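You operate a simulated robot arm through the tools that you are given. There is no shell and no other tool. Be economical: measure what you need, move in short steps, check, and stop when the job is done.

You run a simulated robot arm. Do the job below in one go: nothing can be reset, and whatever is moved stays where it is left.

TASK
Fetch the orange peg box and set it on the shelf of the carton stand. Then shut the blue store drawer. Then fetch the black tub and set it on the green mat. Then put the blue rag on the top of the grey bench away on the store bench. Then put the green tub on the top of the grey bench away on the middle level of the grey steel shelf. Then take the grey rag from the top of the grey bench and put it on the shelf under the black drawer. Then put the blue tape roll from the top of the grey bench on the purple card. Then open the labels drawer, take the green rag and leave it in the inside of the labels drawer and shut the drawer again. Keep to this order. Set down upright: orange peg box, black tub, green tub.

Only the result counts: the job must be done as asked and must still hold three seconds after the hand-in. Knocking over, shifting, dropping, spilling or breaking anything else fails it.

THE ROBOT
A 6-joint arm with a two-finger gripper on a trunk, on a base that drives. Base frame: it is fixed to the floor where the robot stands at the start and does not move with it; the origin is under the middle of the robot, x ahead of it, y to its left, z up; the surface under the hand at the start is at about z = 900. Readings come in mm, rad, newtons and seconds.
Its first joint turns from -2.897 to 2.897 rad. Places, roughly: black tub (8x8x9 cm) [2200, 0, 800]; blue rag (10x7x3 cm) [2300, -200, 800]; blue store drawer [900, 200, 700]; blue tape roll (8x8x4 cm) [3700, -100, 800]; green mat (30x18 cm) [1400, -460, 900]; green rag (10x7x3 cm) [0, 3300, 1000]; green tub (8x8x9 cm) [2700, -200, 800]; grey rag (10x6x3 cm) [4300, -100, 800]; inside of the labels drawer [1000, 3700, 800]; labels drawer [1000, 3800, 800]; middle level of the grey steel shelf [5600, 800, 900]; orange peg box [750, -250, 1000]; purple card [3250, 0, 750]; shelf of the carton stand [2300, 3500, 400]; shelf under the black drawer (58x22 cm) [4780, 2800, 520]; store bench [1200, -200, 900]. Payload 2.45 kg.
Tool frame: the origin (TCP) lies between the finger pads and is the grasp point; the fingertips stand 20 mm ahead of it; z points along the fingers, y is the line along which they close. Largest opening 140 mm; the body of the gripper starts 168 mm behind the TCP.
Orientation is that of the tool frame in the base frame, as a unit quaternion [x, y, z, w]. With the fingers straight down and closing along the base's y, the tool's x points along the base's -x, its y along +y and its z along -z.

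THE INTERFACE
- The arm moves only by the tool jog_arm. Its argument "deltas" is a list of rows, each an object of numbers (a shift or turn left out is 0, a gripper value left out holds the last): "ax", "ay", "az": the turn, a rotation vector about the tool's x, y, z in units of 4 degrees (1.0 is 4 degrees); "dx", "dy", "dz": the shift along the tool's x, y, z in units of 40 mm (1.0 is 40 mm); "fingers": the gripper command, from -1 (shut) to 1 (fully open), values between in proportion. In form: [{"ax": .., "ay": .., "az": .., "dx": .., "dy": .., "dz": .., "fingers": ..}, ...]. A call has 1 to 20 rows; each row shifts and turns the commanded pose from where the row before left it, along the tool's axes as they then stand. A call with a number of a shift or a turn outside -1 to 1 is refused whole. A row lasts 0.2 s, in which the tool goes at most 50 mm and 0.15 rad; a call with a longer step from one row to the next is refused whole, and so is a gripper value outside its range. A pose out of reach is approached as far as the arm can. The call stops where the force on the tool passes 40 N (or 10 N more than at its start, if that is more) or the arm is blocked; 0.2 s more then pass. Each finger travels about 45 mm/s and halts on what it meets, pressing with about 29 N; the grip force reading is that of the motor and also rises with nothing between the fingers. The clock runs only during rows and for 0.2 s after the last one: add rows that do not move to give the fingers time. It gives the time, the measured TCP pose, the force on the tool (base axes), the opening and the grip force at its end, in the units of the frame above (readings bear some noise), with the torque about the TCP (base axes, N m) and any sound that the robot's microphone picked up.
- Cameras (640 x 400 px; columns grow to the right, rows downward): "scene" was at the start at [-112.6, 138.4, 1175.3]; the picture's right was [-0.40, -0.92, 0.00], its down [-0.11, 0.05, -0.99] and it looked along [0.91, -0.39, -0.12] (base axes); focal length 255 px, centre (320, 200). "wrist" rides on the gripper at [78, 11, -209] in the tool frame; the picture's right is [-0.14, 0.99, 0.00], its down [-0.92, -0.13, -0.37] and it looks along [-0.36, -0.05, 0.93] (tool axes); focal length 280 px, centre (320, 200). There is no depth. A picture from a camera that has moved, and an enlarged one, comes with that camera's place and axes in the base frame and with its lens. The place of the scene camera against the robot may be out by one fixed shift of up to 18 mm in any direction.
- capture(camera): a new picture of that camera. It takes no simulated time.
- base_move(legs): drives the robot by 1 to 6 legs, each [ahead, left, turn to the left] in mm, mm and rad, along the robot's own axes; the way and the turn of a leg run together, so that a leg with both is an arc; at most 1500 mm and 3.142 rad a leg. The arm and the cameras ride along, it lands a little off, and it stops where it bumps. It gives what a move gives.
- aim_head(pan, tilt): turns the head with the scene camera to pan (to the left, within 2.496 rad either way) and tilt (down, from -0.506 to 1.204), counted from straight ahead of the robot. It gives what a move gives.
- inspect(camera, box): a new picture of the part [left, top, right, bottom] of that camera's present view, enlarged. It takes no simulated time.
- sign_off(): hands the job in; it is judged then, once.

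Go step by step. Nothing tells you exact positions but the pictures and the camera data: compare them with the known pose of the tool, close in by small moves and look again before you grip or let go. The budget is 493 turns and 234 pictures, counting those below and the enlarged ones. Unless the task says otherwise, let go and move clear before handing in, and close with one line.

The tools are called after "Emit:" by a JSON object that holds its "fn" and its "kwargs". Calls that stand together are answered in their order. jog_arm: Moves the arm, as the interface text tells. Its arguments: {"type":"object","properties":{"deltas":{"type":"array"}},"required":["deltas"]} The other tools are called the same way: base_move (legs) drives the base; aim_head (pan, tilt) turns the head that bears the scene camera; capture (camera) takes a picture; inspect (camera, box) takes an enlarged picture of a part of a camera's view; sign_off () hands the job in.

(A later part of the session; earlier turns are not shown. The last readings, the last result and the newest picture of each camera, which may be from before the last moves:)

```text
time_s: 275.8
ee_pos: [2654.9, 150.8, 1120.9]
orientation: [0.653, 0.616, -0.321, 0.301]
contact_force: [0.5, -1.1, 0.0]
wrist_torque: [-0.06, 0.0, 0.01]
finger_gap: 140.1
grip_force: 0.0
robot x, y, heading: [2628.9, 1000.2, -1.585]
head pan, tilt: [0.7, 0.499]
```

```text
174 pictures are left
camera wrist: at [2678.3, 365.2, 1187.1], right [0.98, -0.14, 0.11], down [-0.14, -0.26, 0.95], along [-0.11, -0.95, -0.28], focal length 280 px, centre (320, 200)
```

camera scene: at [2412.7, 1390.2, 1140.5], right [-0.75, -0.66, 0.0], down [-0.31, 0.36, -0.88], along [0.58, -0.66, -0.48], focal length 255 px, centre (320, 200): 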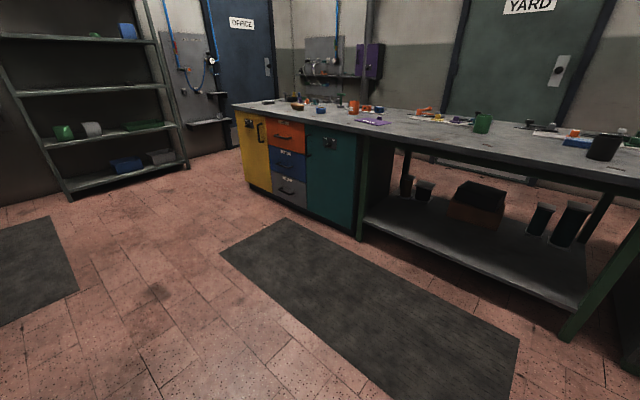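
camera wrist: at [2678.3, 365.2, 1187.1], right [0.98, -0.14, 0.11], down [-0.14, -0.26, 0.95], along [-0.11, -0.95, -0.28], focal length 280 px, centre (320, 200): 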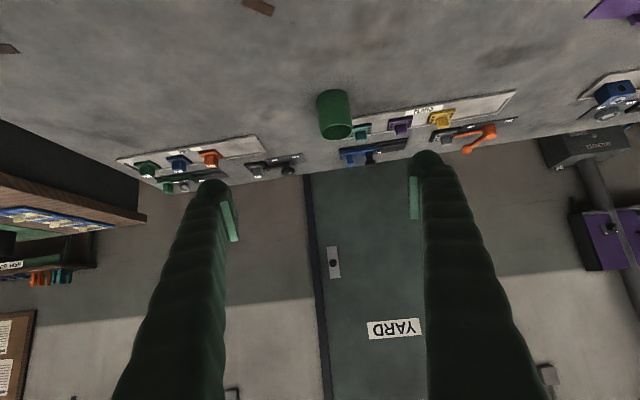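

The green tub's centre is about (2669, -168). Approaching to 150 mm in front along the tool axis.

Emit:
{"fn": "jog_arm", "kwargs": {"deltas": [{"dx": 0.067, "dy": 0.117, "dz": 0.957}, {"dx": 0.067, "dy": 0.117, "dz": 0.957}, {"dx": 0.067, "dy": 0.117, "dz": 0.957}, {"dx": 0.067, "dy": 0.117, "dz": 0.957}, {"dx": 0.067, "dy": 0.117, "dz": 0.957}, {"dx": 0.067, "dy": 0.117, "dz": 0.957}, {"dx": 0.067, "dy": 0.117, "dz": 0.957}, {}]}}

Emit:
{"fn": "capture", "kwargs": {"camera": "wrist"}}

```text
time_s: 277.6
ee_pos: [2675.0, -50.4, 941.6]
orientation: [0.653, 0.616, -0.32, 0.302]
contact_force: [0.7, -0.3, -0.1]
wrist_torque: [0.01, 0.0, -0.05]
finger_gap: 140.0
grip_force: 0.0
robot x, y, heading: [2631.9, 997.3, -1.579]
head pan, tilt: [0.7, 0.499]
```

```text
173 pictures are left
camera wrist: at [2699.6, 163.2, 1008.1], right [0.98, -0.14, 0.11], down [-0.14, -0.27, 0.95], along [-0.11, -0.95, -0.28], focal length 280 px, centre (320, 200)
```

wrist: 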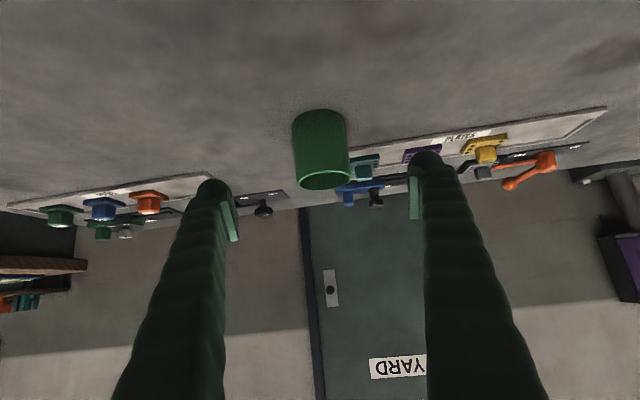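

Emit:
{"fn": "jog_arm", "kwargs": {"deltas": [{"dz": 0.94}, {"dz": 0.94}, {"dz": 0.94}, {"dz": 0.92}, {}, {"fingers": 0.4}, {"fingers": 0}, {"fingers": 0}, {"fingers": 0}, {"fingers": 0}, {}]}}

Emit:
{"fn": "capture", "kwargs": {"camera": "wrist"}}

```text
time_s: 279.9
ee_pos: [2669.1, -169.3, 852.6]
orientation: [0.653, 0.616, -0.32, 0.303]
contact_force: [0.8, 0.6, 1.7]
wrist_torque: [-0.03, -0.07, 0.02]
finger_gap: 72.7
grip_force: 28.8
robot x, y, heading: [2630.6, 997.0, -1.581]
head pan, tilt: [0.7, 0.499]
```

```text
172 pictures are left
camera wrist: at [2693.7, 43.6, 919.4], right [0.98, -0.14, 0.11], down [-0.14, -0.27, 0.95], along [-0.11, -0.95, -0.28], focal length 280 px, centre (320, 200)
```

wrist: 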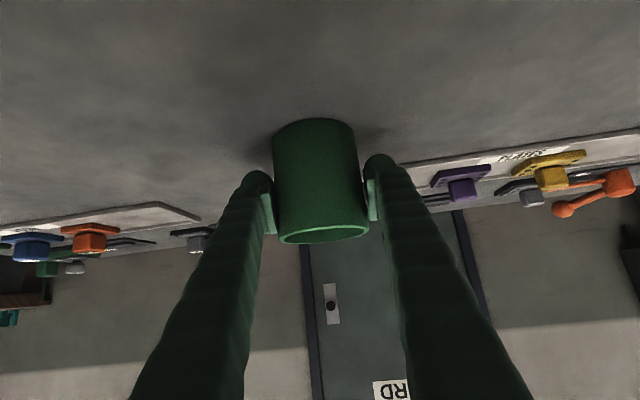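

Gripped at 73 mm. Lifting, tucking, turning to face the rack.

Emit:
{"fn": "jog_arm", "kwargs": {"deltas": [{"dx": -0.4, "dz": -0.31}, {"dx": -0.78, "dz": -0.6}, {"dx": -0.78, "dz": -0.6}, {"dx": -0.78, "dz": -0.6}, {"dx": -0.78, "dz": -0.6}, {"dx": -0.78, "dz": -0.6}, {"dx": -0.78, "dz": -0.6}, {"dx": 0.6, "dz": -0.78}, {"dx": 0.6, "dz": -0.78}, {"dx": 0.6, "dz": -0.78}, {"dx": 0.6, "dz": -0.78}, {"dx": 0.6, "dz": -0.78}, {"dx": 0.6, "dz": -0.78}]}}

Emit:
{"fn": "base_move", "kwargs": {"legs": [[-100, 0, 0], [0, 0, 1.58], [1500, 0, 0]]}}

Emit:
{"fn": "aim_head", "kwargs": {"pan": 0.3, "tilt": 0.2}}

Emit:
{"fn": "capture", "kwargs": {"camera": "scene"}}

Emit:
{"fn": "capture", "kwargs": {"camera": "wrist"}}

```text
time_s: 282.8
ee_pos: [2679.1, 69.3, 1106.6]
orientation: [0.653, 0.616, -0.32, 0.302]
contact_force: [0.9, -0.4, -1.5]
wrist_torque: [0.03, -0.01, 0.02]
finger_gap: 72.4
grip_force: 28.9
robot x, y, heading: [2630.4, 996.1, -1.58]
head pan, tilt: [0.7, 0.499]
```

```text
time_s: 294.9
ee_pos: [5080.8, 1171.5, 1107.5]
orientation: [0.019, 0.898, -0.009, 0.439]
contact_force: [-0.9, 0.1, -1.1]
wrist_torque: [0.01, -0.01, 0.0]
finger_gap: 71.8
grip_force: 28.7
robot x, y, heading: [4153.7, 1111.0, 0.008]
head pan, tilt: [0.7, 0.499]
```

```text
time_s: 295.8
ee_pos: [5080.8, 1172.0, 1106.7]
orientation: [0.018, 0.898, -0.009, 0.439]
contact_force: [0.2, 0.0, -1.0]
wrist_torque: [0.0, 0.04, 0.03]
finger_gap: 72.1
grip_force: 29.1
robot x, y, heading: [4157.1, 1108.3, 0.014]
head pan, tilt: [0.3, 0.201]
```

```text
171 pictures are left
camera scene: at [4043.5, 1309.3, 1168.2], right [0.3, -0.95, 0.0], down [-0.19, -0.06, -0.98], along [0.93, 0.3, -0.2], focal length 255 px, centre (320, 200)
```

scene: 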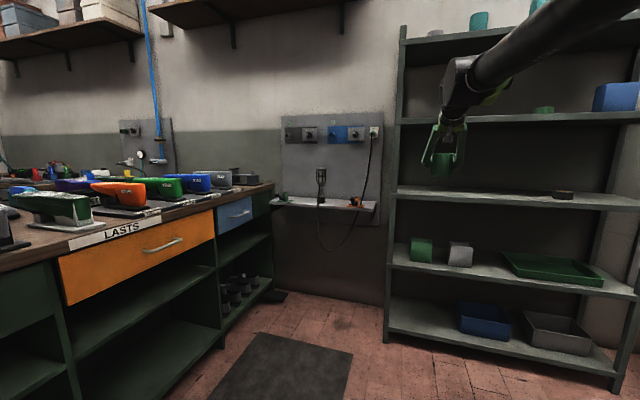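

```text
170 pictures are left
camera wrist: at [4868.8, 1191.8, 1172.9], right [0.12, 0.99, 0.11], down [0.27, -0.14, 0.95], along [0.96, -0.09, -0.28], focal length 280 px, centre (320, 200)
```

wrist: 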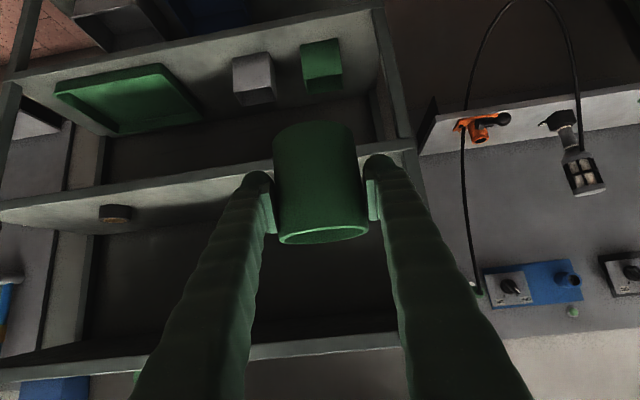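

The middle (third of five) level is at z≈905, rack front at x≈5478. I'll approach at y≈1060, lower to entry height outside, then drive the tub in.

Emit:
{"fn": "aim_head", "kwargs": {"pan": 0.7, "tilt": 0.2}}

Emit:
{"fn": "base_move", "kwargs": {"legs": [[220, -100, 0]]}}

Emit:
{"fn": "jog_arm", "kwargs": {"deltas": [{"dx": 0.78, "dz": 0.62}, {"dx": 0.78, "dz": 0.62}, {"dx": 0.7, "dz": 0.55}, {}]}}

Emit:
{"fn": "capture", "kwargs": {"camera": "wrist"}}

Emit:
{"fn": "capture", "kwargs": {"camera": "scene"}}

```text
time_s: 296.6
ee_pos: [5080.5, 1171.0, 1105.3]
orientation: [0.017, 0.898, -0.008, 0.44]
contact_force: [-0.3, -0.5, -0.7]
wrist_torque: [0.01, 0.01, -0.01]
finger_gap: 72.0
grip_force: 28.8
robot x, y, heading: [4156.4, 1107.4, 0.01]
head pan, tilt: [0.7, 0.201]
```

```text
time_s: 298.4
ee_pos: [5304.9, 1071.5, 1106.9]
orientation: [0.019, 0.898, -0.009, 0.44]
contact_force: [0.7, -0.3, -0.5]
wrist_torque: [0.0, -0.01, 0.0]
finger_gap: 71.9
grip_force: 29.2
robot x, y, heading: [4373.3, 1011.0, 0.006]
head pan, tilt: [0.7, 0.201]
```

```text
time_s: 299.4
ee_pos: [5305.0, 1072.2, 993.5]
orientation: [0.019, 0.898, -0.009, 0.44]
contact_force: [-0.2, -0.6, -0.3]
wrist_torque: [0.01, 0.01, -0.02]
finger_gap: 72.0
grip_force: 29.1
robot x, y, heading: [4378.4, 1007.6, 0.0]
head pan, tilt: [0.7, 0.201]
```

```text
169 pictures are left
camera wrist: at [5093.0, 1092.5, 1059.7], right [0.13, 0.99, 0.11], down [0.27, -0.14, 0.95], along [0.96, -0.09, -0.28], focal length 280 px, centre (320, 200)
```

wrist: 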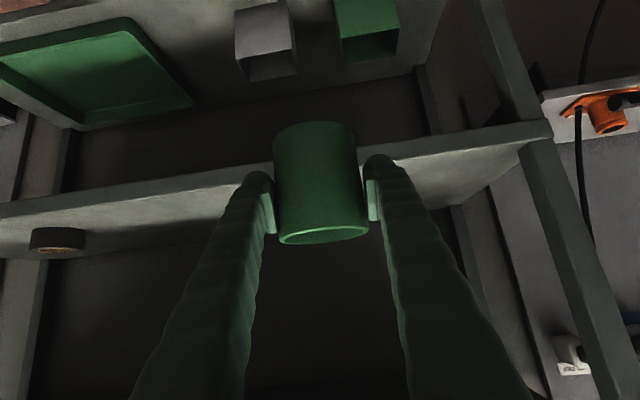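

```text
168 pictures are left
camera scene: at [4249.2, 1243.7, 1168.2], right [0.65, -0.76, 0.0], down [-0.15, -0.13, -0.98], along [0.75, 0.64, -0.2], focal length 255 px, centre (320, 200)
```

scene: 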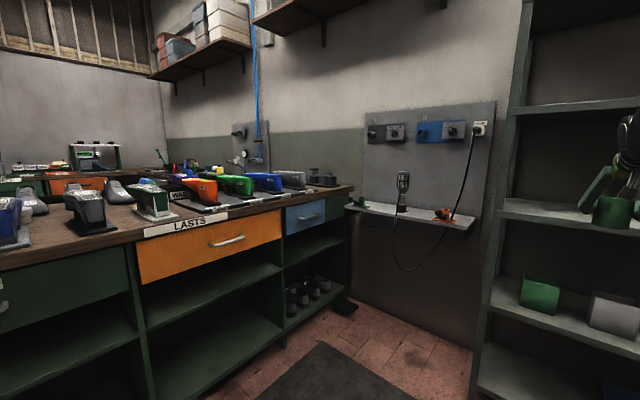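

Level top ≈907 and tub bottom ≈939: clear. Driving in 255 mm.

Emit:
{"fn": "base_move", "kwargs": {"legs": [[255, 0, 0]]}}

Emit:
{"fn": "capture", "kwargs": {"camera": "wrist"}}

Emit:
{"fn": "aim_head", "kwargs": {"pan": 0.25, "tilt": 0.1}}

Emit:
{"fn": "capture", "kwargs": {"camera": "scene"}}

```text
time_s: 301.2
ee_pos: [5556.1, 1075.9, 993.2]
orientation: [0.019, 0.898, -0.009, 0.439]
contact_force: [0.6, -0.3, -1.2]
wrist_torque: [-0.01, 0.03, -0.02]
finger_gap: 71.8
grip_force: 28.7
robot x, y, heading: [4627.1, 1009.3, 0.008]
head pan, tilt: [0.7, 0.201]
```

```text
167 pictures are left
camera wrist: at [5343.5, 1096.0, 1060.0], right [0.12, 0.99, 0.11], down [0.27, -0.14, 0.95], along [0.96, -0.09, -0.28], focal length 280 px, centre (320, 200)
```

wrist: 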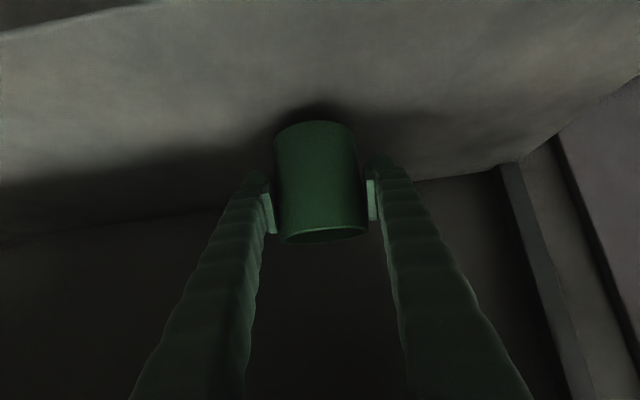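

```text
time_s: 302.1
ee_pos: [5555.2, 1075.4, 994.0]
orientation: [0.018, 0.898, -0.008, 0.44]
contact_force: [0.9, 1.0, -0.7]
wrist_torque: [-0.02, 0.01, -0.02]
finger_gap: 71.9
grip_force: 28.8
robot x, y, heading: [4626.3, 1013.6, 0.013]
head pan, tilt: [0.25, 0.099]
```

```text
166 pictures are left
camera scene: at [4517.6, 1208.2, 1177.6], right [0.26, -0.97, 0.0], down [-0.1, -0.03, -0.99], along [0.96, 0.25, -0.1], focal length 255 px, centre (320, 200)
```

scene: 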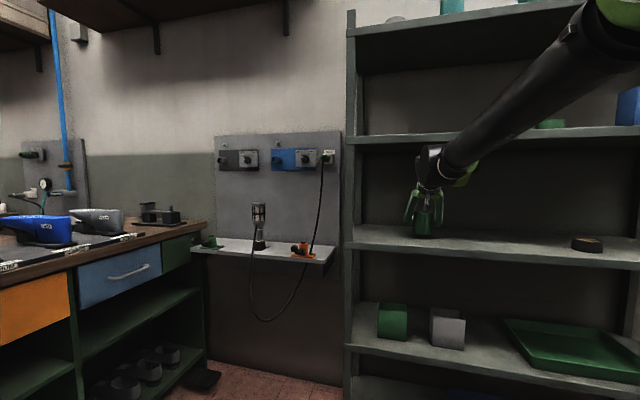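

Emit:
{"fn": "jog_arm", "kwargs": {"deltas": [{"dx": 0.4, "dz": 0.31}, {"dx": 0.1, "dz": 0.077}, {}]}}

```text
time_s: 302.9
ee_pos: [5554.0, 1075.3, 969.1]
orientation: [0.019, 0.898, -0.01, 0.44]
contact_force: [-0.5, -1.9, 27.7]
wrist_torque: [-0.06, -0.06, 0.0]
finger_gap: 71.4
grip_force: 29.2
robot x, y, heading: [4627.0, 1012.6, 0.011]
head pan, tilt: [0.25, 0.099]
```

Contact. Releasing and backing out along the tool axis.

Emit:
{"fn": "jog_arm", "kwargs": {"deltas": [{"fingers": 0.3}, {"fingers": 0.5}, {"fingers": 0.5}, {}]}}

Emit:
{"fn": "jog_arm", "kwargs": {"deltas": [{"dz": -0.4}, {"dz": -0.8}, {"dz": -0.8}, {"dz": -0.6}, {}]}}

Emit:
{"fn": "capture", "kwargs": {"camera": "wrist"}}

```text
time_s: 303.9
ee_pos: [5555.1, 1076.1, 968.0]
orientation: [0.019, 0.898, -0.009, 0.44]
contact_force: [-0.3, -0.4, -0.6]
wrist_torque: [0.0, 0.01, 0.0]
finger_gap: 104.7
grip_force: 0.1
robot x, y, heading: [4626.5, 1014.2, 0.01]
head pan, tilt: [0.25, 0.099]
```

```text
time_s: 305.1
ee_pos: [5473.5, 1077.1, 1033.1]
orientation: [0.018, 0.898, -0.009, 0.44]
contact_force: [0.1, 0.9, 0.1]
wrist_torque: [0.01, 0.0, -0.01]
finger_gap: 105.0
grip_force: 0.1
robot x, y, heading: [4628.1, 1010.4, 0.004]
head pan, tilt: [0.25, 0.099]
```

```text
165 pictures are left
camera wrist: at [5262.5, 1097.9, 1098.3], right [0.12, 0.99, 0.11], down [0.27, -0.14, 0.95], along [0.96, -0.09, -0.28], focal length 280 px, centre (320, 200)
```

wrist: 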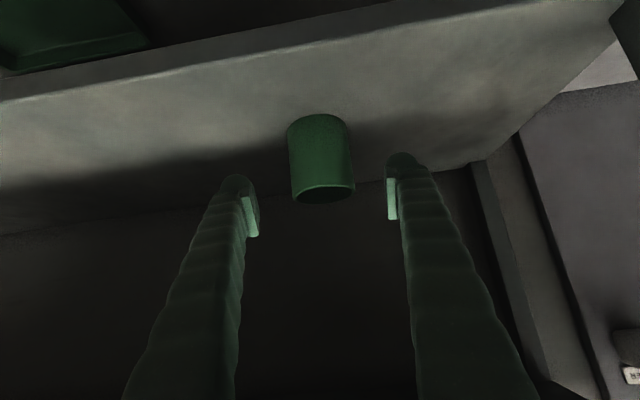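

The green tub stands upright on the middle level. Now I back out, and turn to the grey rag near (4300, -100).

Emit:
{"fn": "aim_head", "kwargs": {"pan": 0.7, "tilt": 0.3}}

Emit:
{"fn": "base_move", "kwargs": {"legs": [[-370, 0, 0], [0, 0, -1.58]]}}

Emit:
{"fn": "jog_arm", "kwargs": {"deltas": [{"dx": -0.78, "dz": -0.6, "fingers": 1}, {"dx": -0.78, "dz": -0.6}, {}]}}

Emit:
{"fn": "capture", "kwargs": {"camera": "wrist"}}

```text
time_s: 306.0
ee_pos: [5474.8, 1077.4, 1032.9]
orientation: [0.018, 0.897, -0.009, 0.441]
contact_force: [0.6, 0.5, 0.4]
wrist_torque: [0.0, 0.0, 0.05]
finger_gap: 104.9
grip_force: 0.0
robot x, y, heading: [4625.6, 1010.5, 0.01]
head pan, tilt: [0.7, 0.3]
```

```text
time_s: 312.3
ee_pos: [4284.3, 158.0, 1032.4]
orientation: [0.664, 0.604, -0.326, 0.296]
contact_force: [-0.3, 0.5, 0.0]
wrist_torque: [0.02, 0.01, 0.0]
finger_gap: 105.4
grip_force: 0.1
robot x, y, heading: [4263.6, 1008.1, -1.613]
head pan, tilt: [0.7, 0.3]
```

```text
time_s: 313.1
ee_pos: [4283.6, 159.3, 1110.6]
orientation: [0.664, 0.605, -0.325, 0.297]
contact_force: [-0.2, 0.1, -1.2]
wrist_torque: [0.0, 0.01, 0.04]
finger_gap: 140.0
grip_force: 0.1
robot x, y, heading: [4263.2, 1006.2, -1.613]
head pan, tilt: [0.7, 0.3]
```

```text
164 pictures are left
camera wrist: at [4315.2, 370.7, 1176.3], right [0.98, -0.18, 0.11], down [-0.15, -0.26, 0.95], along [-0.14, -0.95, -0.28], focal length 280 px, centre (320, 200)
```

wrist: 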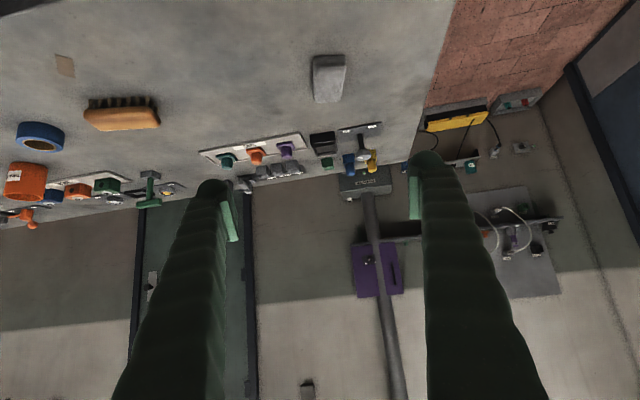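

The grey rag lies with its long side along my approach, centre about (4294, -52). Approaching.

Emit:
{"fn": "jog_arm", "kwargs": {"deltas": [{"dx": 0.4, "dy": 0.125, "dz": 0.915}, {"dx": 0.4, "dy": 0.125, "dz": 0.915}, {"dx": 0.4, "dy": 0.125, "dz": 0.915}, {"dx": 0.4, "dy": 0.125, "dz": 0.915}, {"dx": 0.4, "dy": 0.125, "dz": 0.915}, {"dx": 0.4, "dy": 0.125, "dz": 0.915}, {}]}}

Emit:
{"fn": "capture", "kwargs": {"camera": "wrist"}}

```text
time_s: 314.7
ee_pos: [4303.1, 40.8, 896.6]
orientation: [0.665, 0.604, -0.326, 0.295]
contact_force: [-0.2, 0.1, -0.5]
wrist_torque: [-0.02, 0.01, -0.02]
finger_gap: 139.9
grip_force: 0.1
robot x, y, heading: [4266.0, 1007.6, -1.619]
head pan, tilt: [0.7, 0.3]
```

```text
163 pictures are left
camera wrist: at [4334.5, 253.0, 963.3], right [0.98, -0.18, 0.11], down [-0.15, -0.26, 0.95], along [-0.14, -0.95, -0.28], focal length 280 px, centre (320, 200)
```

wrist: 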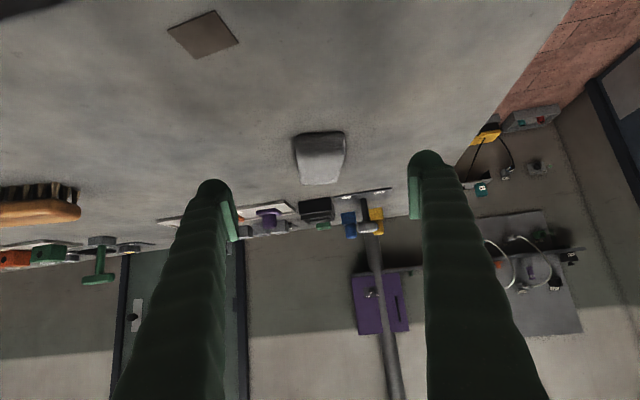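

Refined centre: (4292, -80). Moving in.

Emit:
{"fn": "jog_arm", "kwargs": {"deltas": [{"dx": -0.13, "dz": 0.86}, {"dx": -0.13, "dz": 0.86}, {"dx": -0.13, "dz": 0.86}, {"dx": -0.12, "dz": 0.8}, {}]}}

Emit:
{"fn": "capture", "kwargs": {"camera": "wrist"}}

```text
time_s: 315.9
ee_pos: [4292.6, -78.0, 831.8]
orientation: [0.664, 0.604, -0.326, 0.296]
contact_force: [0.1, 0.3, 0.8]
wrist_torque: [0.0, 0.01, 0.04]
finger_gap: 139.9
grip_force: 0.1
robot x, y, heading: [4265.0, 1007.8, -1.616]
head pan, tilt: [0.7, 0.3]
```

```text
162 pictures are left
camera wrist: at [4323.4, 134.1, 898.3], right [0.98, -0.18, 0.11], down [-0.15, -0.26, 0.95], along [-0.14, -0.95, -0.28], focal length 280 px, centre (320, 200)
```

wrist: 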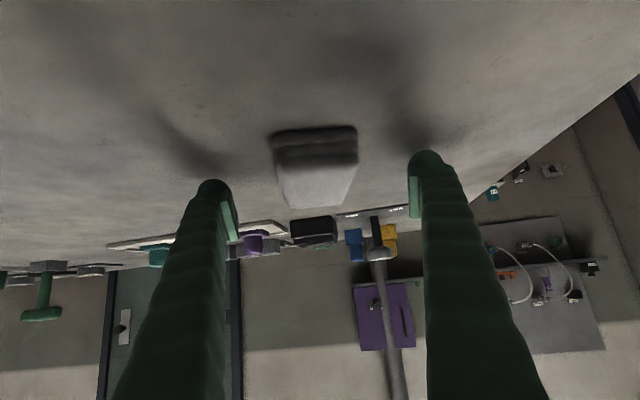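

Emit:
{"fn": "jog_arm", "kwargs": {"deltas": [{"dx": 0.1, "dz": 0.08}, {}, {"fingers": 0.4}, {"fingers": 0}, {"fingers": -0.2}, {"fingers": -0.4}, {"fingers": -0.4}, {"fingers": -0.4}, {}]}}

Emit:
{"fn": "capture", "kwargs": {"camera": "wrist"}}

```text
time_s: 317.9
ee_pos: [4291.5, -76.7, 827.3]
orientation: [0.664, 0.604, -0.325, 0.296]
contact_force: [-0.1, 0.4, 2.4]
wrist_torque: [-0.01, 0.11, -0.1]
finger_gap: 60.3
grip_force: 28.9
robot x, y, heading: [4261.4, 1009.6, -1.618]
head pan, tilt: [0.7, 0.3]
```

```text
161 pictures are left
camera wrist: at [4323.7, 134.1, 892.9], right [0.98, -0.18, 0.11], down [-0.15, -0.26, 0.95], along [-0.14, -0.95, -0.28], focal length 280 px, centre (320, 200)
```

wrist: 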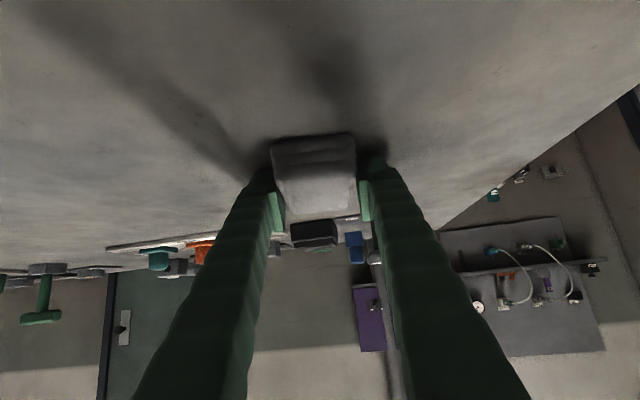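

Gripped at 60 mm. Lifting and tucking for travel.

Emit:
{"fn": "jog_arm", "kwargs": {"deltas": [{"dx": -0.4, "dz": -0.31}, {"dx": -0.78, "dz": -0.61}, {"dx": -0.78, "dz": -0.61}, {"dx": -0.78, "dz": -0.61}, {"dx": -0.78, "dz": -0.61}, {"dx": -0.78, "dz": -0.61}, {"dx": -0.78, "dz": -0.61}, {"dx": 0.6, "dz": -0.78}, {"dx": 0.6, "dz": -0.78}, {"dx": 0.6, "dz": -0.78}, {"dx": 0.6, "dz": -0.78}, {"dx": 0.6, "dz": -0.78}, {"dx": 0.6, "dz": -0.78}, {"dx": 0.6, "dz": -0.78}]}}

Emit:
{"fn": "base_move", "kwargs": {"legs": [[-200, 0, 0.04], [0, 0, 3.1]]}}

Emit:
{"fn": "aim_head", "kwargs": {"pan": 0.3, "tilt": 0.2}}

Emit:
{"fn": "capture", "kwargs": {"camera": "scene"}}

Emit:
{"fn": "capture", "kwargs": {"camera": "wrist"}}

```text
time_s: 320.9
ee_pos: [4318.5, 199.7, 1088.8]
orientation: [0.664, 0.604, -0.326, 0.296]
contact_force: [0.1, -0.8, 0.1]
wrist_torque: [0.02, -0.01, -0.01]
finger_gap: 59.7
grip_force: 29.4
robot x, y, heading: [4263.8, 1005.3, -1.611]
head pan, tilt: [0.7, 0.3]
```

```text
time_s: 329.8
ee_pos: [4199.2, 2019.6, 1087.7]
orientation: [-0.611, 0.658, 0.299, 0.322]
contact_force: [0.4, -0.6, -0.6]
wrist_torque: [0.02, -0.01, -0.01]
finger_gap: 59.4
grip_force: 28.9
robot x, y, heading: [4271.2, 1209.0, 1.543]
head pan, tilt: [0.7, 0.3]
```

```text
time_s: 330.7
ee_pos: [4198.9, 2017.2, 1088.5]
orientation: [-0.611, 0.658, 0.299, 0.322]
contact_force: [0.7, 0.2, 0.0]
wrist_torque: [0.01, 0.01, 0.03]
finger_gap: 59.3
grip_force: 29.1
robot x, y, heading: [4267.2, 1210.6, 1.542]
head pan, tilt: [0.3, 0.201]
```

```text
160 pictures are left
camera scene: at [4056.5, 1115.3, 1168.2], right [0.96, 0.27, 0.0], down [0.05, -0.19, -0.98], along [-0.27, 0.94, -0.2], focal length 255 px, centre (320, 200)
```

scene: 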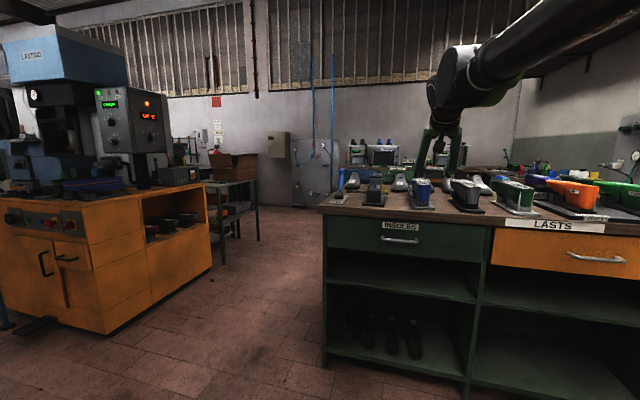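

```text
159 pictures are left
camera wrist: at [4172.5, 1807.4, 1154.9], right [-0.98, 0.16, 0.11], down [0.15, 0.26, 0.95], along [0.12, 0.95, -0.28], focal length 280 px, centre (320, 200)
```

wrist: 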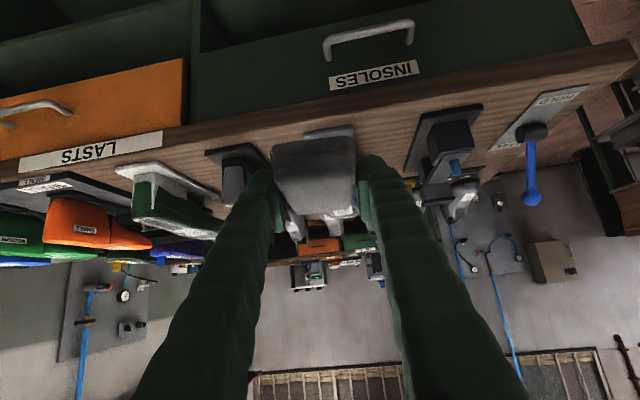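

The LASTS bench's front faces here; the black drawer at y≈2800 should open on its far side. I'll drive around through the aisle and look from there.

Emit:
{"fn": "aim_head", "kwargs": {"pan": 0.7, "tilt": 0.3}}

Emit:
{"fn": "base_move", "kwargs": {"legs": [[0, 1030, 0.02], [1400, 0, 0], [950, 0, 0], [0, 0, -1.56]]}}

Emit:
{"fn": "aim_head", "kwargs": {"pan": 0.2, "tilt": 0.3}}

Emit:
{"fn": "capture", "kwargs": {"camera": "scene"}}

Emit:
{"fn": "capture", "kwargs": {"camera": "wrist"}}

```text
time_s: 331.6
ee_pos: [4198.8, 2018.0, 1088.9]
orientation: [-0.61, 0.659, 0.299, 0.323]
contact_force: [-0.7, -0.6, -0.4]
wrist_torque: [0.0, -0.02, -0.01]
finger_gap: 59.6
grip_force: 28.5
robot x, y, heading: [4271.8, 1209.4, 1.55]
head pan, tilt: [0.7, 0.3]
```

```text
time_s: 351.9
ee_pos: [4181.2, 3607.1, 1088.4]
orientation: [0.059, 0.896, -0.029, 0.439]
contact_force: [-0.2, 1.1, -0.9]
wrist_torque: [-0.02, -0.04, -0.01]
finger_gap: 59.6
grip_force: 29.0
robot x, y, heading: [3368.8, 3581.8, -0.08]
head pan, tilt: [0.7, 0.3]
```

```text
time_s: 352.8
ee_pos: [4182.4, 3606.5, 1088.4]
orientation: [0.06, 0.896, -0.029, 0.439]
contact_force: [1.7, -0.5, -1.1]
wrist_torque: [-0.01, -0.05, 0.02]
finger_gap: 59.6
grip_force: 28.7
robot x, y, heading: [3371.1, 3584.5, -0.085]
head pan, tilt: [0.201, 0.3]
```

```text
158 pictures are left
camera scene: at [3281.5, 3781.3, 1158.9], right [0.12, -0.99, 0.0], down [-0.29, -0.04, -0.96], along [0.95, 0.11, -0.3], focal length 255 px, centre (320, 200)
```

scene: 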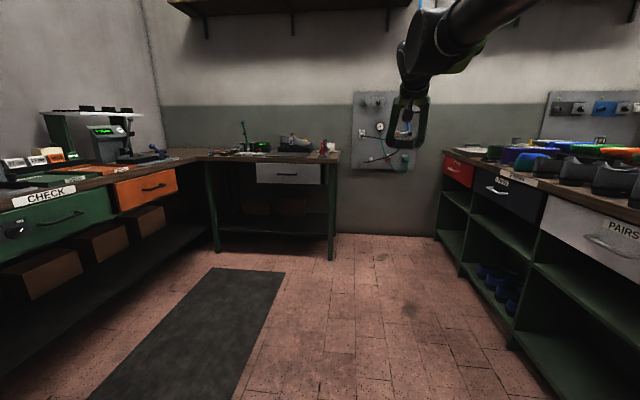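

```text
157 pictures are left
camera wrist: at [3972.6, 3645.6, 1154.9], right [0.21, 0.97, 0.11], down [0.25, -0.16, 0.95], along [0.94, -0.17, -0.28], focal length 280 px, centre (320, 200)
```

wrist: 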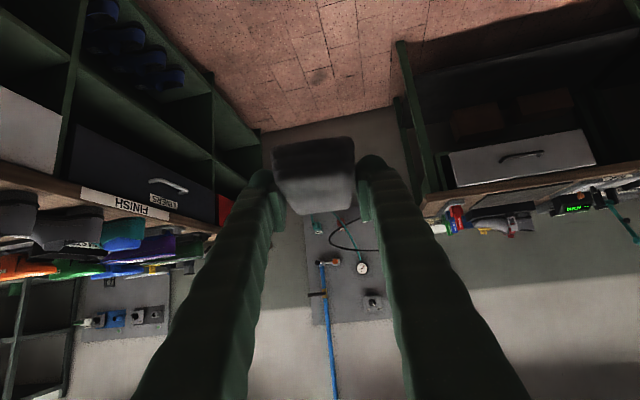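

The black drawer is on this far side of the LASTS bench. I'll move away from it, turn to face -y and slide along to x≈4780.

Emit:
{"fn": "aim_head", "kwargs": {"pan": 0.7, "tilt": 0.4}}

Emit:
{"fn": "base_move", "kwargs": {"legs": [[0, 330, 0], [0, 0, -1.49], [0, 1300, 0]]}}

Emit:
{"fn": "capture", "kwargs": {"camera": "wrist"}}

Emit:
{"fn": "capture", "kwargs": {"camera": "scene"}}

```text
time_s: 353.8
ee_pos: [4181.3, 3606.1, 1088.2]
orientation: [0.058, 0.896, -0.028, 0.439]
contact_force: [-0.3, 0.2, -0.4]
wrist_torque: [0.02, -0.01, -0.02]
finger_gap: 59.2
grip_force: 29.3
robot x, y, heading: [3370.5, 3581.6, -0.081]
head pan, tilt: [0.7, 0.4]
```

```text
time_s: 365.6
ee_pos: [4758.9, 3085.4, 1089.2]
orientation: [0.652, 0.617, -0.32, 0.303]
contact_force: [0.1, -0.3, -1.0]
wrist_torque: [-0.01, 0.0, 0.02]
finger_gap: 59.0
grip_force: 28.8
robot x, y, heading: [4675.4, 3891.1, -1.577]
head pan, tilt: [0.7, 0.4]
```

```text
156 pictures are left
camera wrist: at [4782.2, 3298.4, 1154.9], right [0.98, -0.14, 0.11], down [-0.14, -0.27, 0.95], along [-0.1, -0.95, -0.28], focal length 280 px, centre (320, 200)
```

wrist: 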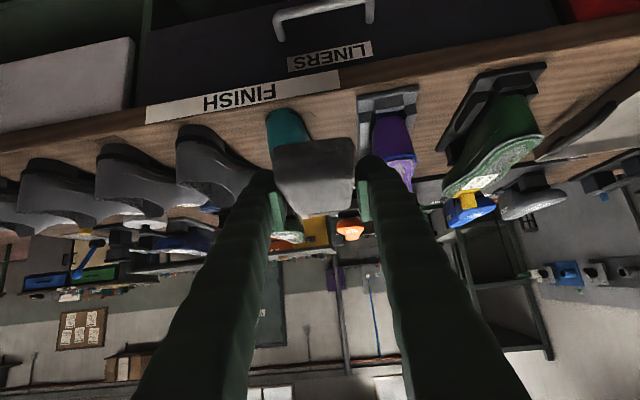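

```text
155 pictures are left
camera scene: at [4900.1, 4009.2, 1149.7], right [-0.77, -0.64, 0.0], down [-0.25, 0.3, -0.92], along [0.59, -0.71, -0.39], focal length 255 px, centre (320, 200)
```

scene: 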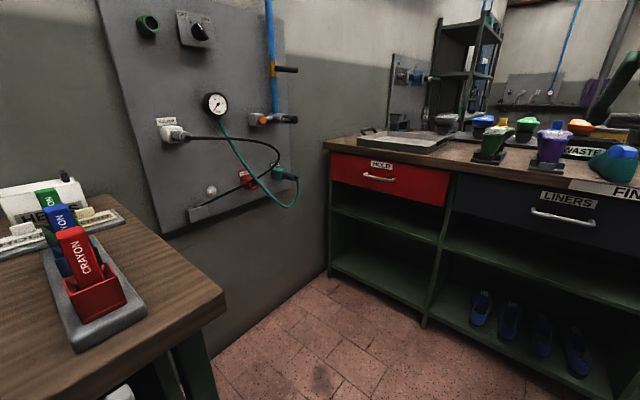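

The open shelf under the black LINERS drawer is at z≈515, opening up to ≈690, front at y≈2900. I'll lower the rag outside it first.

Emit:
{"fn": "jog_arm", "kwargs": {"deltas": [{"dx": 0.78, "dz": 0.61}, {"dx": 0.78, "dz": 0.61}, {"dx": 0.78, "dz": 0.61}, {"dx": 0.78, "dz": 0.61}, {"dx": 0.78, "dz": 0.61}, {"dx": 0.78, "dz": 0.61}, {"dx": 0.78, "dz": 0.61}, {"dx": 0.78, "dz": 0.61}, {"dx": 0.78, "dz": 0.61}, {"dx": 0.78, "dz": 0.61}, {}]}}

Emit:
{"fn": "capture", "kwargs": {"camera": "wrist"}}

```text
time_s: 368.0
ee_pos: [4758.0, 3083.2, 689.8]
orientation: [0.652, 0.618, -0.319, 0.303]
contact_force: [-0.2, 0.4, -0.9]
wrist_torque: [0.01, -0.01, 0.02]
finger_gap: 59.1
grip_force: 29.2
robot x, y, heading: [4669.3, 3890.4, -1.577]
head pan, tilt: [0.7, 0.4]
```

```text
154 pictures are left
camera wrist: at [4781.3, 3295.8, 756.3], right [0.98, -0.14, 0.11], down [-0.14, -0.27, 0.95], along [-0.1, -0.95, -0.28], focal length 280 px, centre (320, 200)
```

wrist: 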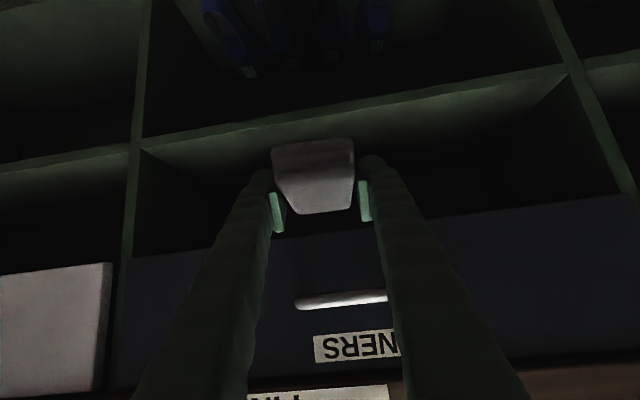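

Emit:
{"fn": "jog_arm", "kwargs": {"deltas": [{"dx": 0.78, "dz": 0.61}, {"dx": 0.78, "dz": 0.61}, {"dx": 0.66, "dz": 0.51}, {}]}}

Emit:
{"fn": "base_move", "kwargs": {"legs": [[130, 0, 0]]}}

Emit:
{"fn": "capture", "kwargs": {"camera": "wrist"}}

```text
time_s: 369.0
ee_pos: [4755.8, 3082.4, 578.9]
orientation: [0.652, 0.617, -0.32, 0.302]
contact_force: [0.2, 0.1, -0.6]
wrist_torque: [-0.01, 0.01, -0.01]
finger_gap: 59.8
grip_force: 29.7
robot x, y, heading: [4673.5, 3895.5, -1.577]
head pan, tilt: [0.7, 0.4]
```

```text
time_s: 370.3
ee_pos: [4756.9, 2950.3, 580.3]
orientation: [0.652, 0.618, -0.319, 0.303]
contact_force: [0.1, 0.7, -1.9]
wrist_torque: [-0.04, -0.04, 0.0]
finger_gap: 59.7
grip_force: 29.3
robot x, y, heading: [4674.4, 3760.9, -1.575]
head pan, tilt: [0.7, 0.4]
```

```text
153 pictures are left
camera wrist: at [4780.3, 3163.0, 646.5], right [0.98, -0.14, 0.11], down [-0.14, -0.27, 0.95], along [-0.1, -0.95, -0.28], focal length 280 px, centre (320, 200)
```

wrist: 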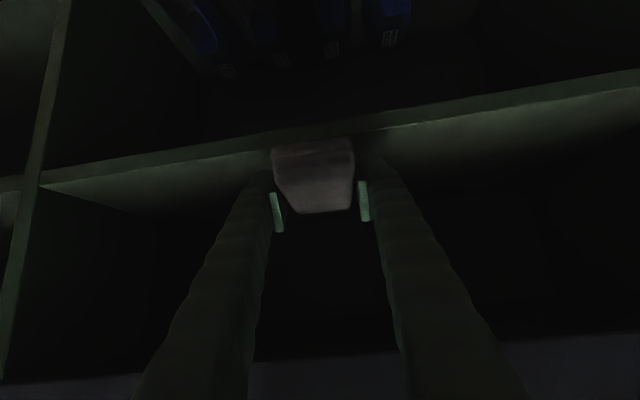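

The shelf front is at y≈2906, its top z≈507. Driving in 120 mm.

Emit:
{"fn": "base_move", "kwargs": {"legs": [[122, 0, 0]]}}

Emit:
{"fn": "jog_arm", "kwargs": {"deltas": [{"dx": 0.4, "dz": 0.31}, {"dx": 0.15, "dz": 0.115}, {}]}}

Emit:
{"fn": "capture", "kwargs": {"camera": "wrist"}}

```text
time_s: 371.6
ee_pos: [4753.5, 2827.6, 579.9]
orientation: [0.653, 0.616, -0.32, 0.302]
contact_force: [1.3, 13.4, 2.0]
wrist_torque: [-1.79, 0.17, 0.18]
finger_gap: 59.6
grip_force: 29.2
robot x, y, heading: [4669.1, 3638.4, -1.571]
head pan, tilt: [0.7, 0.4]
```

```text
time_s: 372.4
ee_pos: [4754.9, 2829.0, 551.7]
orientation: [0.653, 0.617, -0.32, 0.302]
contact_force: [0.4, -0.2, -0.4]
wrist_torque: [-0.01, -0.01, -0.01]
finger_gap: 59.4
grip_force: 29.1
robot x, y, heading: [4669.3, 3639.0, -1.582]
head pan, tilt: [0.7, 0.4]
```

```text
152 pictures are left
camera wrist: at [4777.9, 3042.4, 618.2], right [0.98, -0.14, 0.11], down [-0.14, -0.27, 0.95], along [-0.11, -0.95, -0.28], focal length 280 px, centre (320, 200)
```

wrist: 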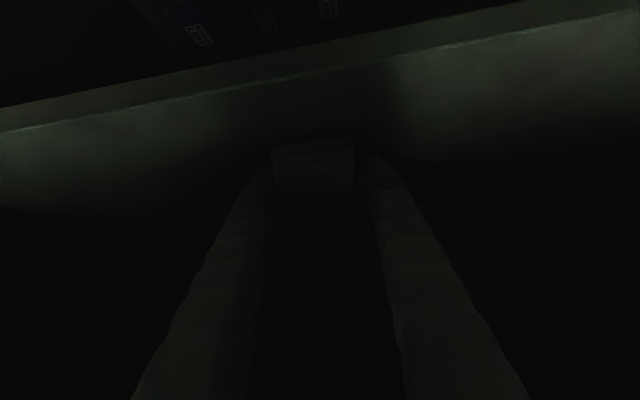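

A brief touch at the drawer edge vanished after lowering. Lowering further to contact.

Emit:
{"fn": "jog_arm", "kwargs": {"deltas": [{"dx": 0.16, "dz": 0.12}, {}]}}

```text
time_s: 373.0
ee_pos: [4754.5, 2830.5, 545.9]
orientation: [0.653, 0.617, -0.32, 0.303]
contact_force: [-1.3, 2.2, 28.9]
wrist_torque: [0.54, 0.02, 0.02]
finger_gap: 59.4
grip_force: 29.0
robot x, y, heading: [4673.1, 3637.2, -1.584]
head pan, tilt: [0.7, 0.4]
```

Contact. Opening, then retreating level with the base.

Emit:
{"fn": "jog_arm", "kwargs": {"deltas": [{"fingers": -0.1}, {"fingers": 0.15}, {"fingers": 0.15}, {}]}}

Emit:
{"fn": "base_move", "kwargs": {"legs": [[-150, 0, 0]]}}

Emit:
{"fn": "capture", "kwargs": {"camera": "wrist"}}

```text
time_s: 374.0
ee_pos: [4753.9, 2828.0, 544.0]
orientation: [0.652, 0.617, -0.319, 0.303]
contact_force: [-0.4, 0.9, 0.8]
wrist_torque: [0.01, -0.04, -0.01]
finger_gap: 80.6
grip_force: 0.0
robot x, y, heading: [4674.5, 3639.2, -1.577]
head pan, tilt: [0.7, 0.4]
```

```text
time_s: 375.4
ee_pos: [4755.0, 2977.1, 543.9]
orientation: [0.654, 0.616, -0.32, 0.301]
contact_force: [-0.3, 0.1, 0.3]
wrist_torque: [0.02, -0.01, 0.0]
finger_gap: 80.6
grip_force: 0.1
robot x, y, heading: [4672.1, 3782.7, -1.577]
head pan, tilt: [0.7, 0.4]
```

```text
151 pictures are left
camera wrist: at [4778.5, 3190.0, 610.4], right [0.98, -0.14, 0.11], down [-0.14, -0.27, 0.95], along [-0.11, -0.95, -0.28], focal length 280 px, centre (320, 200)
```

wrist: 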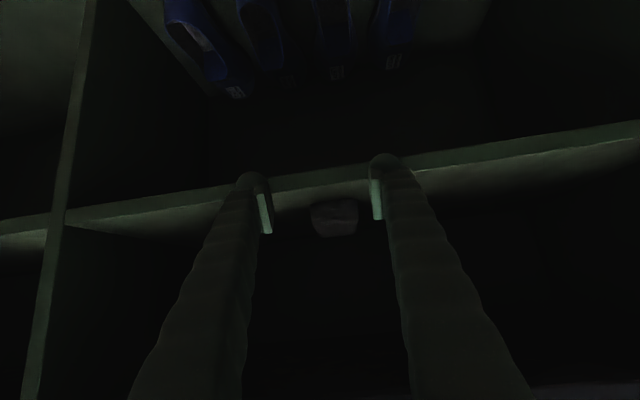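

The grey rag is on the shelf under the black drawer. Now back out, raise the arm and return to the grey bench for the blue tape roll near (3700, -100).

Emit:
{"fn": "base_move", "kwargs": {"legs": [[-130, 0, 0]]}}

Emit:
{"fn": "jog_arm", "kwargs": {"deltas": [{"dx": -0.78, "dz": -0.61, "fingers": 1}, {"dx": -0.78, "dz": -0.61}, {"dx": -0.78, "dz": -0.61}, {"dx": -0.78, "dz": -0.61}, {"dx": -0.78, "dz": -0.61}, {"dx": -0.78, "dz": -0.61}, {"dx": -0.78, "dz": -0.61}, {"dx": -0.78, "dz": -0.61}, {"dx": -0.78, "dz": -0.61}, {"dx": -0.78, "dz": -0.61}, {"dx": -0.78, "dz": -0.61}, {"dx": -0.78, "dz": -0.61}, {"dx": -0.78, "dz": -0.61}, {"dx": -0.78, "dz": -0.61}]}}

Emit:
{"fn": "capture", "kwargs": {"camera": "wrist"}}

```text
time_s: 376.7
ee_pos: [4753.6, 3114.6, 542.5]
orientation: [0.654, 0.615, -0.32, 0.302]
contact_force: [0.3, -0.3, -0.3]
wrist_torque: [-0.01, -0.01, 0.03]
finger_gap: 80.6
grip_force: 0.0
robot x, y, heading: [4672.2, 3924.1, -1.589]
head pan, tilt: [0.7, 0.4]
```

```text
time_s: 379.7
ee_pos: [4752.8, 3118.3, 1099.6]
orientation: [0.655, 0.614, -0.321, 0.3]
contact_force: [0.5, 1.4, 0.3]
wrist_torque: [0.04, 0.0, 0.04]
finger_gap: 139.9
grip_force: 0.0
robot x, y, heading: [4674.2, 3923.6, -1.585]
head pan, tilt: [0.7, 0.4]
```

```text
150 pictures are left
camera wrist: at [4777.4, 3330.0, 1165.3], right [0.98, -0.15, 0.11], down [-0.14, -0.26, 0.95], along [-0.11, -0.95, -0.28], focal length 280 px, centre (320, 200)
```

wrist: 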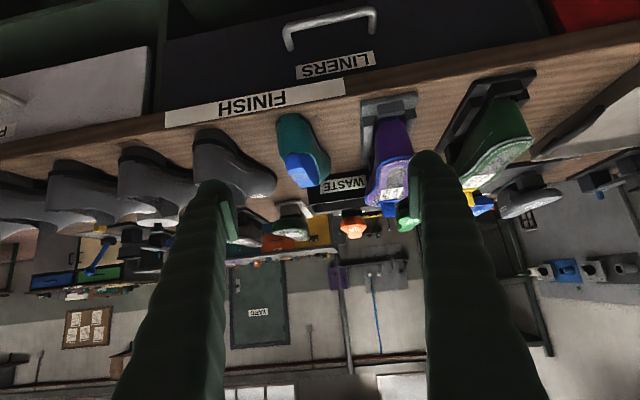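

Emit:
{"fn": "base_move", "kwargs": {"legs": [[0, -1400, 0], [1400, 0, 0.01], [1350, 0, 0], [0, 350, 0]]}}

Emit:
{"fn": "capture", "kwargs": {"camera": "wrist"}}

```text
time_s: 401.3
ee_pos: [3645.7, 440.9, 1098.5]
orientation: [0.662, 0.606, -0.325, 0.297]
contact_force: [-0.3, -0.7, -0.3]
wrist_torque: [0.01, -0.01, 0.02]
finger_gap: 140.4
grip_force: 0.1
robot x, y, heading: [3583.2, 1249.2, -1.61]
head pan, tilt: [0.7, 0.4]
```

```text
149 pictures are left
camera wrist: at [3675.8, 653.4, 1165.0], right [0.98, -0.17, 0.11], down [-0.15, -0.26, 0.95], along [-0.13, -0.95, -0.28], focal length 280 px, centre (320, 200)
```

wrist: 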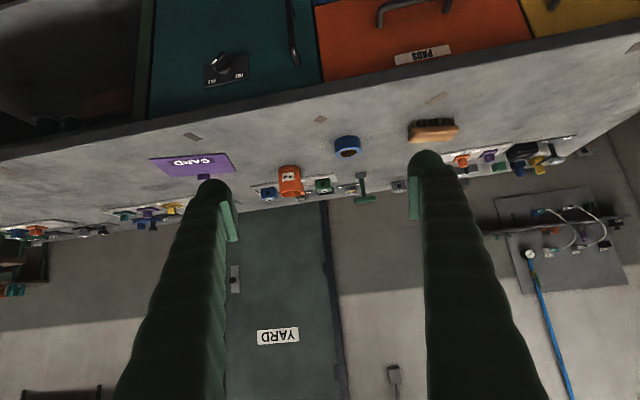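

I see the purple card and the blue tape roll. I'll set the tool vertical and move over them for a look from above.

Emit:
{"fn": "jog_arm", "kwargs": {"deltas": [{"ay": 1}, {"ay": 1}, {"ay": 1}, {"ay": 1}, {"ay": 1}, {"ay": 1}, {"ay": 1}, {"ay": 1}, {"ay": 1}, {"ay": 1}, {"ay": 1}, {"ay": 1}, {"ay": 1}]}}

Emit:
{"fn": "base_move", "kwargs": {"legs": [[420, 0, 0.03]]}}

Emit:
{"fn": "capture", "kwargs": {"camera": "wrist"}}

```text
time_s: 404.1
ee_pos: [3646.2, 441.2, 1098.2]
orientation: [0.737, 0.676, -0.001, 0.002]
contact_force: [0.5, -0.5, 0.3]
wrist_torque: [-0.06, 0.03, -0.01]
finger_gap: 139.9
grip_force: 0.1
robot x, y, heading: [3585.8, 1250.3, -1.607]
head pan, tilt: [0.7, 0.4]
```

```text
time_s: 406.6
ee_pos: [3647.1, 26.7, 1098.1]
orientation: [0.731, 0.682, -0.002, 0.001]
contact_force: [-0.4, 0.2, 0.1]
wrist_torque: [0.02, 0.0, 0.0]
finger_gap: 139.9
grip_force: 0.0
robot x, y, heading: [3577.3, 835.7, -1.592]
head pan, tilt: [0.7, 0.4]
```

```text
148 pictures are left
camera wrist: at [3663.7, 105.3, 1307.1], right [0.98, -0.21, 0.0], down [-0.19, -0.91, 0.37], along [-0.08, -0.36, -0.93], focal length 280 px, centre (320, 200)
```

wrist: 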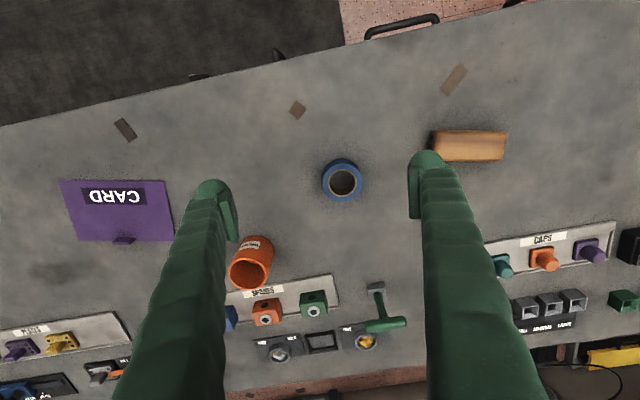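

The roll lies flat at (3669, -48); the card spans x 3128–3325, y -93…28. Moving over the roll.

Emit:
{"fn": "jog_arm", "kwargs": {"deltas": [{"dx": -0.366, "dy": 0.136, "dz": 0.89}, {"dx": -0.366, "dy": 0.136, "dz": 0.89}, {"dx": -0.366, "dy": 0.136, "dz": 0.89}, {"dx": -0.366, "dy": 0.136, "dz": 0.89}, {"dx": -0.366, "dy": 0.136, "dz": 0.89}, {}]}}

Emit:
{"fn": "capture", "kwargs": {"camera": "wrist"}}

```text
time_s: 408.0
ee_pos: [3666.1, -47.4, 920.9]
orientation: [0.731, 0.682, -0.001, 0.001]
contact_force: [0.3, 0.3, 0.1]
wrist_torque: [-0.01, 0.02, 0.02]
finger_gap: 140.1
grip_force: 0.0
robot x, y, heading: [3572.0, 832.2, -1.591]
head pan, tilt: [0.7, 0.4]
```

```text
147 pictures are left
camera wrist: at [3683.8, 31.2, 1130.3], right [0.98, -0.21, 0.0], down [-0.19, -0.91, 0.37], along [-0.08, -0.36, -0.93], focal length 280 px, centre (320, 200)
```

wrist: 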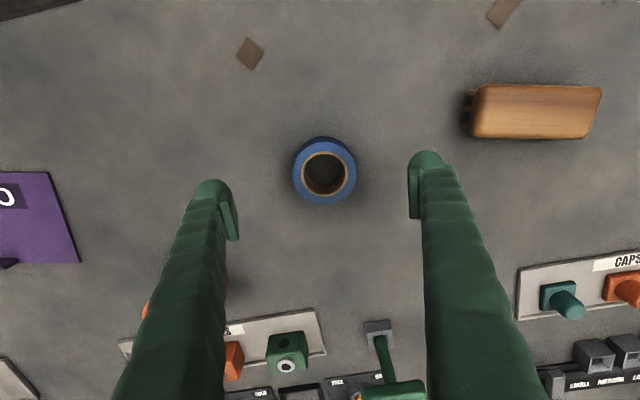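

Emit:
{"fn": "jog_arm", "kwargs": {"deltas": [{"dx": -0.15, "dy": 0.12, "dz": 0.8}, {"dz": 0.8}, {"dz": 0.7}, {"dz": 0.17}, {}, {"fingers": 0.4}, {"fingers": 0}, {"fingers": 0}, {"fingers": -0.2}, {"fingers": -0.2}, {}]}}

Emit:
{"fn": "capture", "kwargs": {"camera": "wrist"}}

```text
time_s: 410.4
ee_pos: [3674.8, -54.4, 822.6]
orientation: [0.732, 0.682, -0.001, 0.001]
contact_force: [-0.4, 0.0, 1.1]
wrist_torque: [0.02, 0.03, 0.01]
finger_gap: 76.5
grip_force: 29.0
robot x, y, heading: [3574.9, 836.0, -1.592]
head pan, tilt: [0.7, 0.4]
```

```text
146 pictures are left
camera wrist: at [3691.4, 23.8, 1031.4], right [0.98, -0.21, 0.0], down [-0.19, -0.91, 0.37], along [-0.08, -0.36, -0.93], focal length 280 px, centre (320, 200)
```

wrist: 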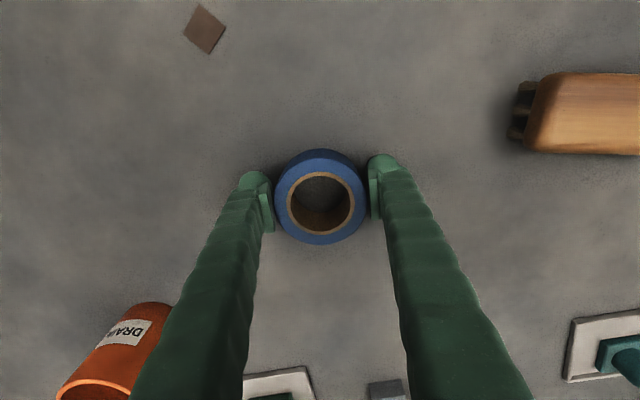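

Gripped. Lifting and carrying to the card.

Emit:
{"fn": "jog_arm", "kwargs": {"deltas": [{"dz": -0.4}, {"dz": -1}, {"dz": -1}, {"dz": -1}, {"dz": -1}]}}

Emit:
{"fn": "base_move", "kwargs": {"legs": [[-40, -440, 0]]}}

Emit:
{"fn": "capture", "kwargs": {"camera": "wrist"}}

```text
time_s: 411.6
ee_pos: [3671.3, -55.2, 1000.0]
orientation: [0.731, 0.683, -0.002, 0.001]
contact_force: [-0.6, 0.9, -1.6]
wrist_torque: [0.02, 0.0, 0.0]
finger_gap: 76.5
grip_force: 28.7
robot x, y, heading: [3574.1, 833.3, -1.589]
head pan, tilt: [0.7, 0.4]
```

```text
time_s: 414.3
ee_pos: [3234.1, -8.4, 999.2]
orientation: [0.728, 0.686, -0.001, 0.002]
contact_force: [0.3, 0.2, -0.4]
wrist_torque: [0.03, -0.01, -0.01]
finger_gap: 76.1
grip_force: 28.8
robot x, y, heading: [3126.1, 882.0, -1.583]
head pan, tilt: [0.7, 0.4]
```

```text
145 pictures are left
camera wrist: at [3250.8, 70.4, 1208.3], right [0.98, -0.2, 0.0], down [-0.18, -0.91, 0.37], along [-0.07, -0.36, -0.93], focal length 280 px, centre (320, 200)
```

wrist: 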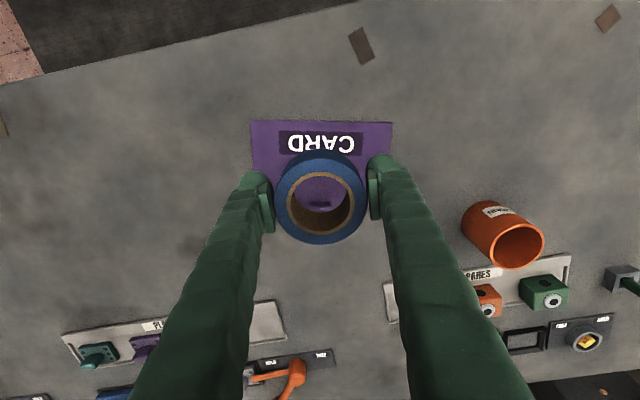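

The card centre is (3231, -31). Adjusting and lowering.

Emit:
{"fn": "jog_arm", "kwargs": {"deltas": [{"dx": -0.57, "dz": 0.6}, {"dz": 1}, {"dz": 1}, {"dz": 1}, {"dz": 0.5}, {}]}}

Emit:
{"fn": "capture", "kwargs": {"camera": "wrist"}}

```text
time_s: 415.7
ee_pos: [3232.4, -31.8, 834.7]
orientation: [0.728, 0.686, -0.001, 0.001]
contact_force: [-0.9, 0.1, -0.2]
wrist_torque: [0.02, -0.01, -0.04]
finger_gap: 75.9
grip_force: 28.7
robot x, y, heading: [3128.9, 881.7, -1.585]
head pan, tilt: [0.7, 0.4]
```

```text
144 pictures are left
camera wrist: at [3247.8, 46.8, 1043.3], right [0.98, -0.2, 0.0], down [-0.18, -0.91, 0.37], along [-0.07, -0.36, -0.93], focal length 280 px, centre (320, 200)
```

wrist: 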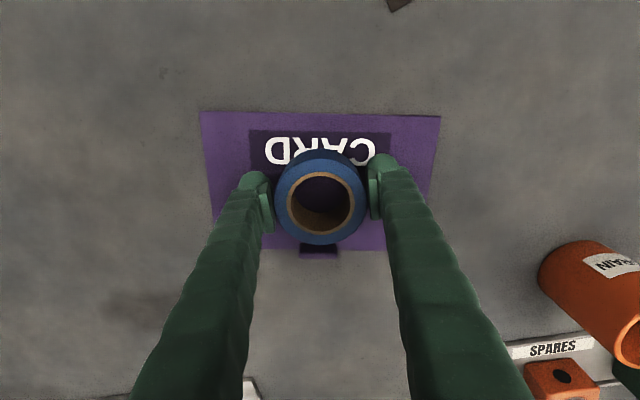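

Emit:
{"fn": "jog_arm", "kwargs": {"deltas": [{"dz": 0.17}, {}]}}

```text
time_s: 416.3
ee_pos: [3232.0, -31.3, 828.7]
orientation: [0.728, 0.686, -0.001, 0.002]
contact_force: [0.1, -0.3, -1.5]
wrist_torque: [0.01, -0.02, 0.02]
finger_gap: 75.9
grip_force: 29.0
robot x, y, heading: [3128.2, 880.0, -1.589]
head pan, tilt: [0.7, 0.4]
```

Emit:
{"fn": "jog_arm", "kwargs": {"deltas": [{"dz": 0.1}, {}]}}

```text
time_s: 417.0
ee_pos: [3231.9, -31.3, 827.8]
orientation: [0.727, 0.686, -0.002, 0.002]
contact_force: [0.3, 3.6, 18.6]
wrist_torque: [0.18, 0.02, 0.1]
finger_gap: 76.3
grip_force: 29.0
robot x, y, heading: [3126.5, 879.2, -1.583]
head pan, tilt: [0.7, 0.4]
stopped in row 2: the force on the tool passed its limit at 41 N (the readings are from after the stop); the commanded pose is now the measured one
```

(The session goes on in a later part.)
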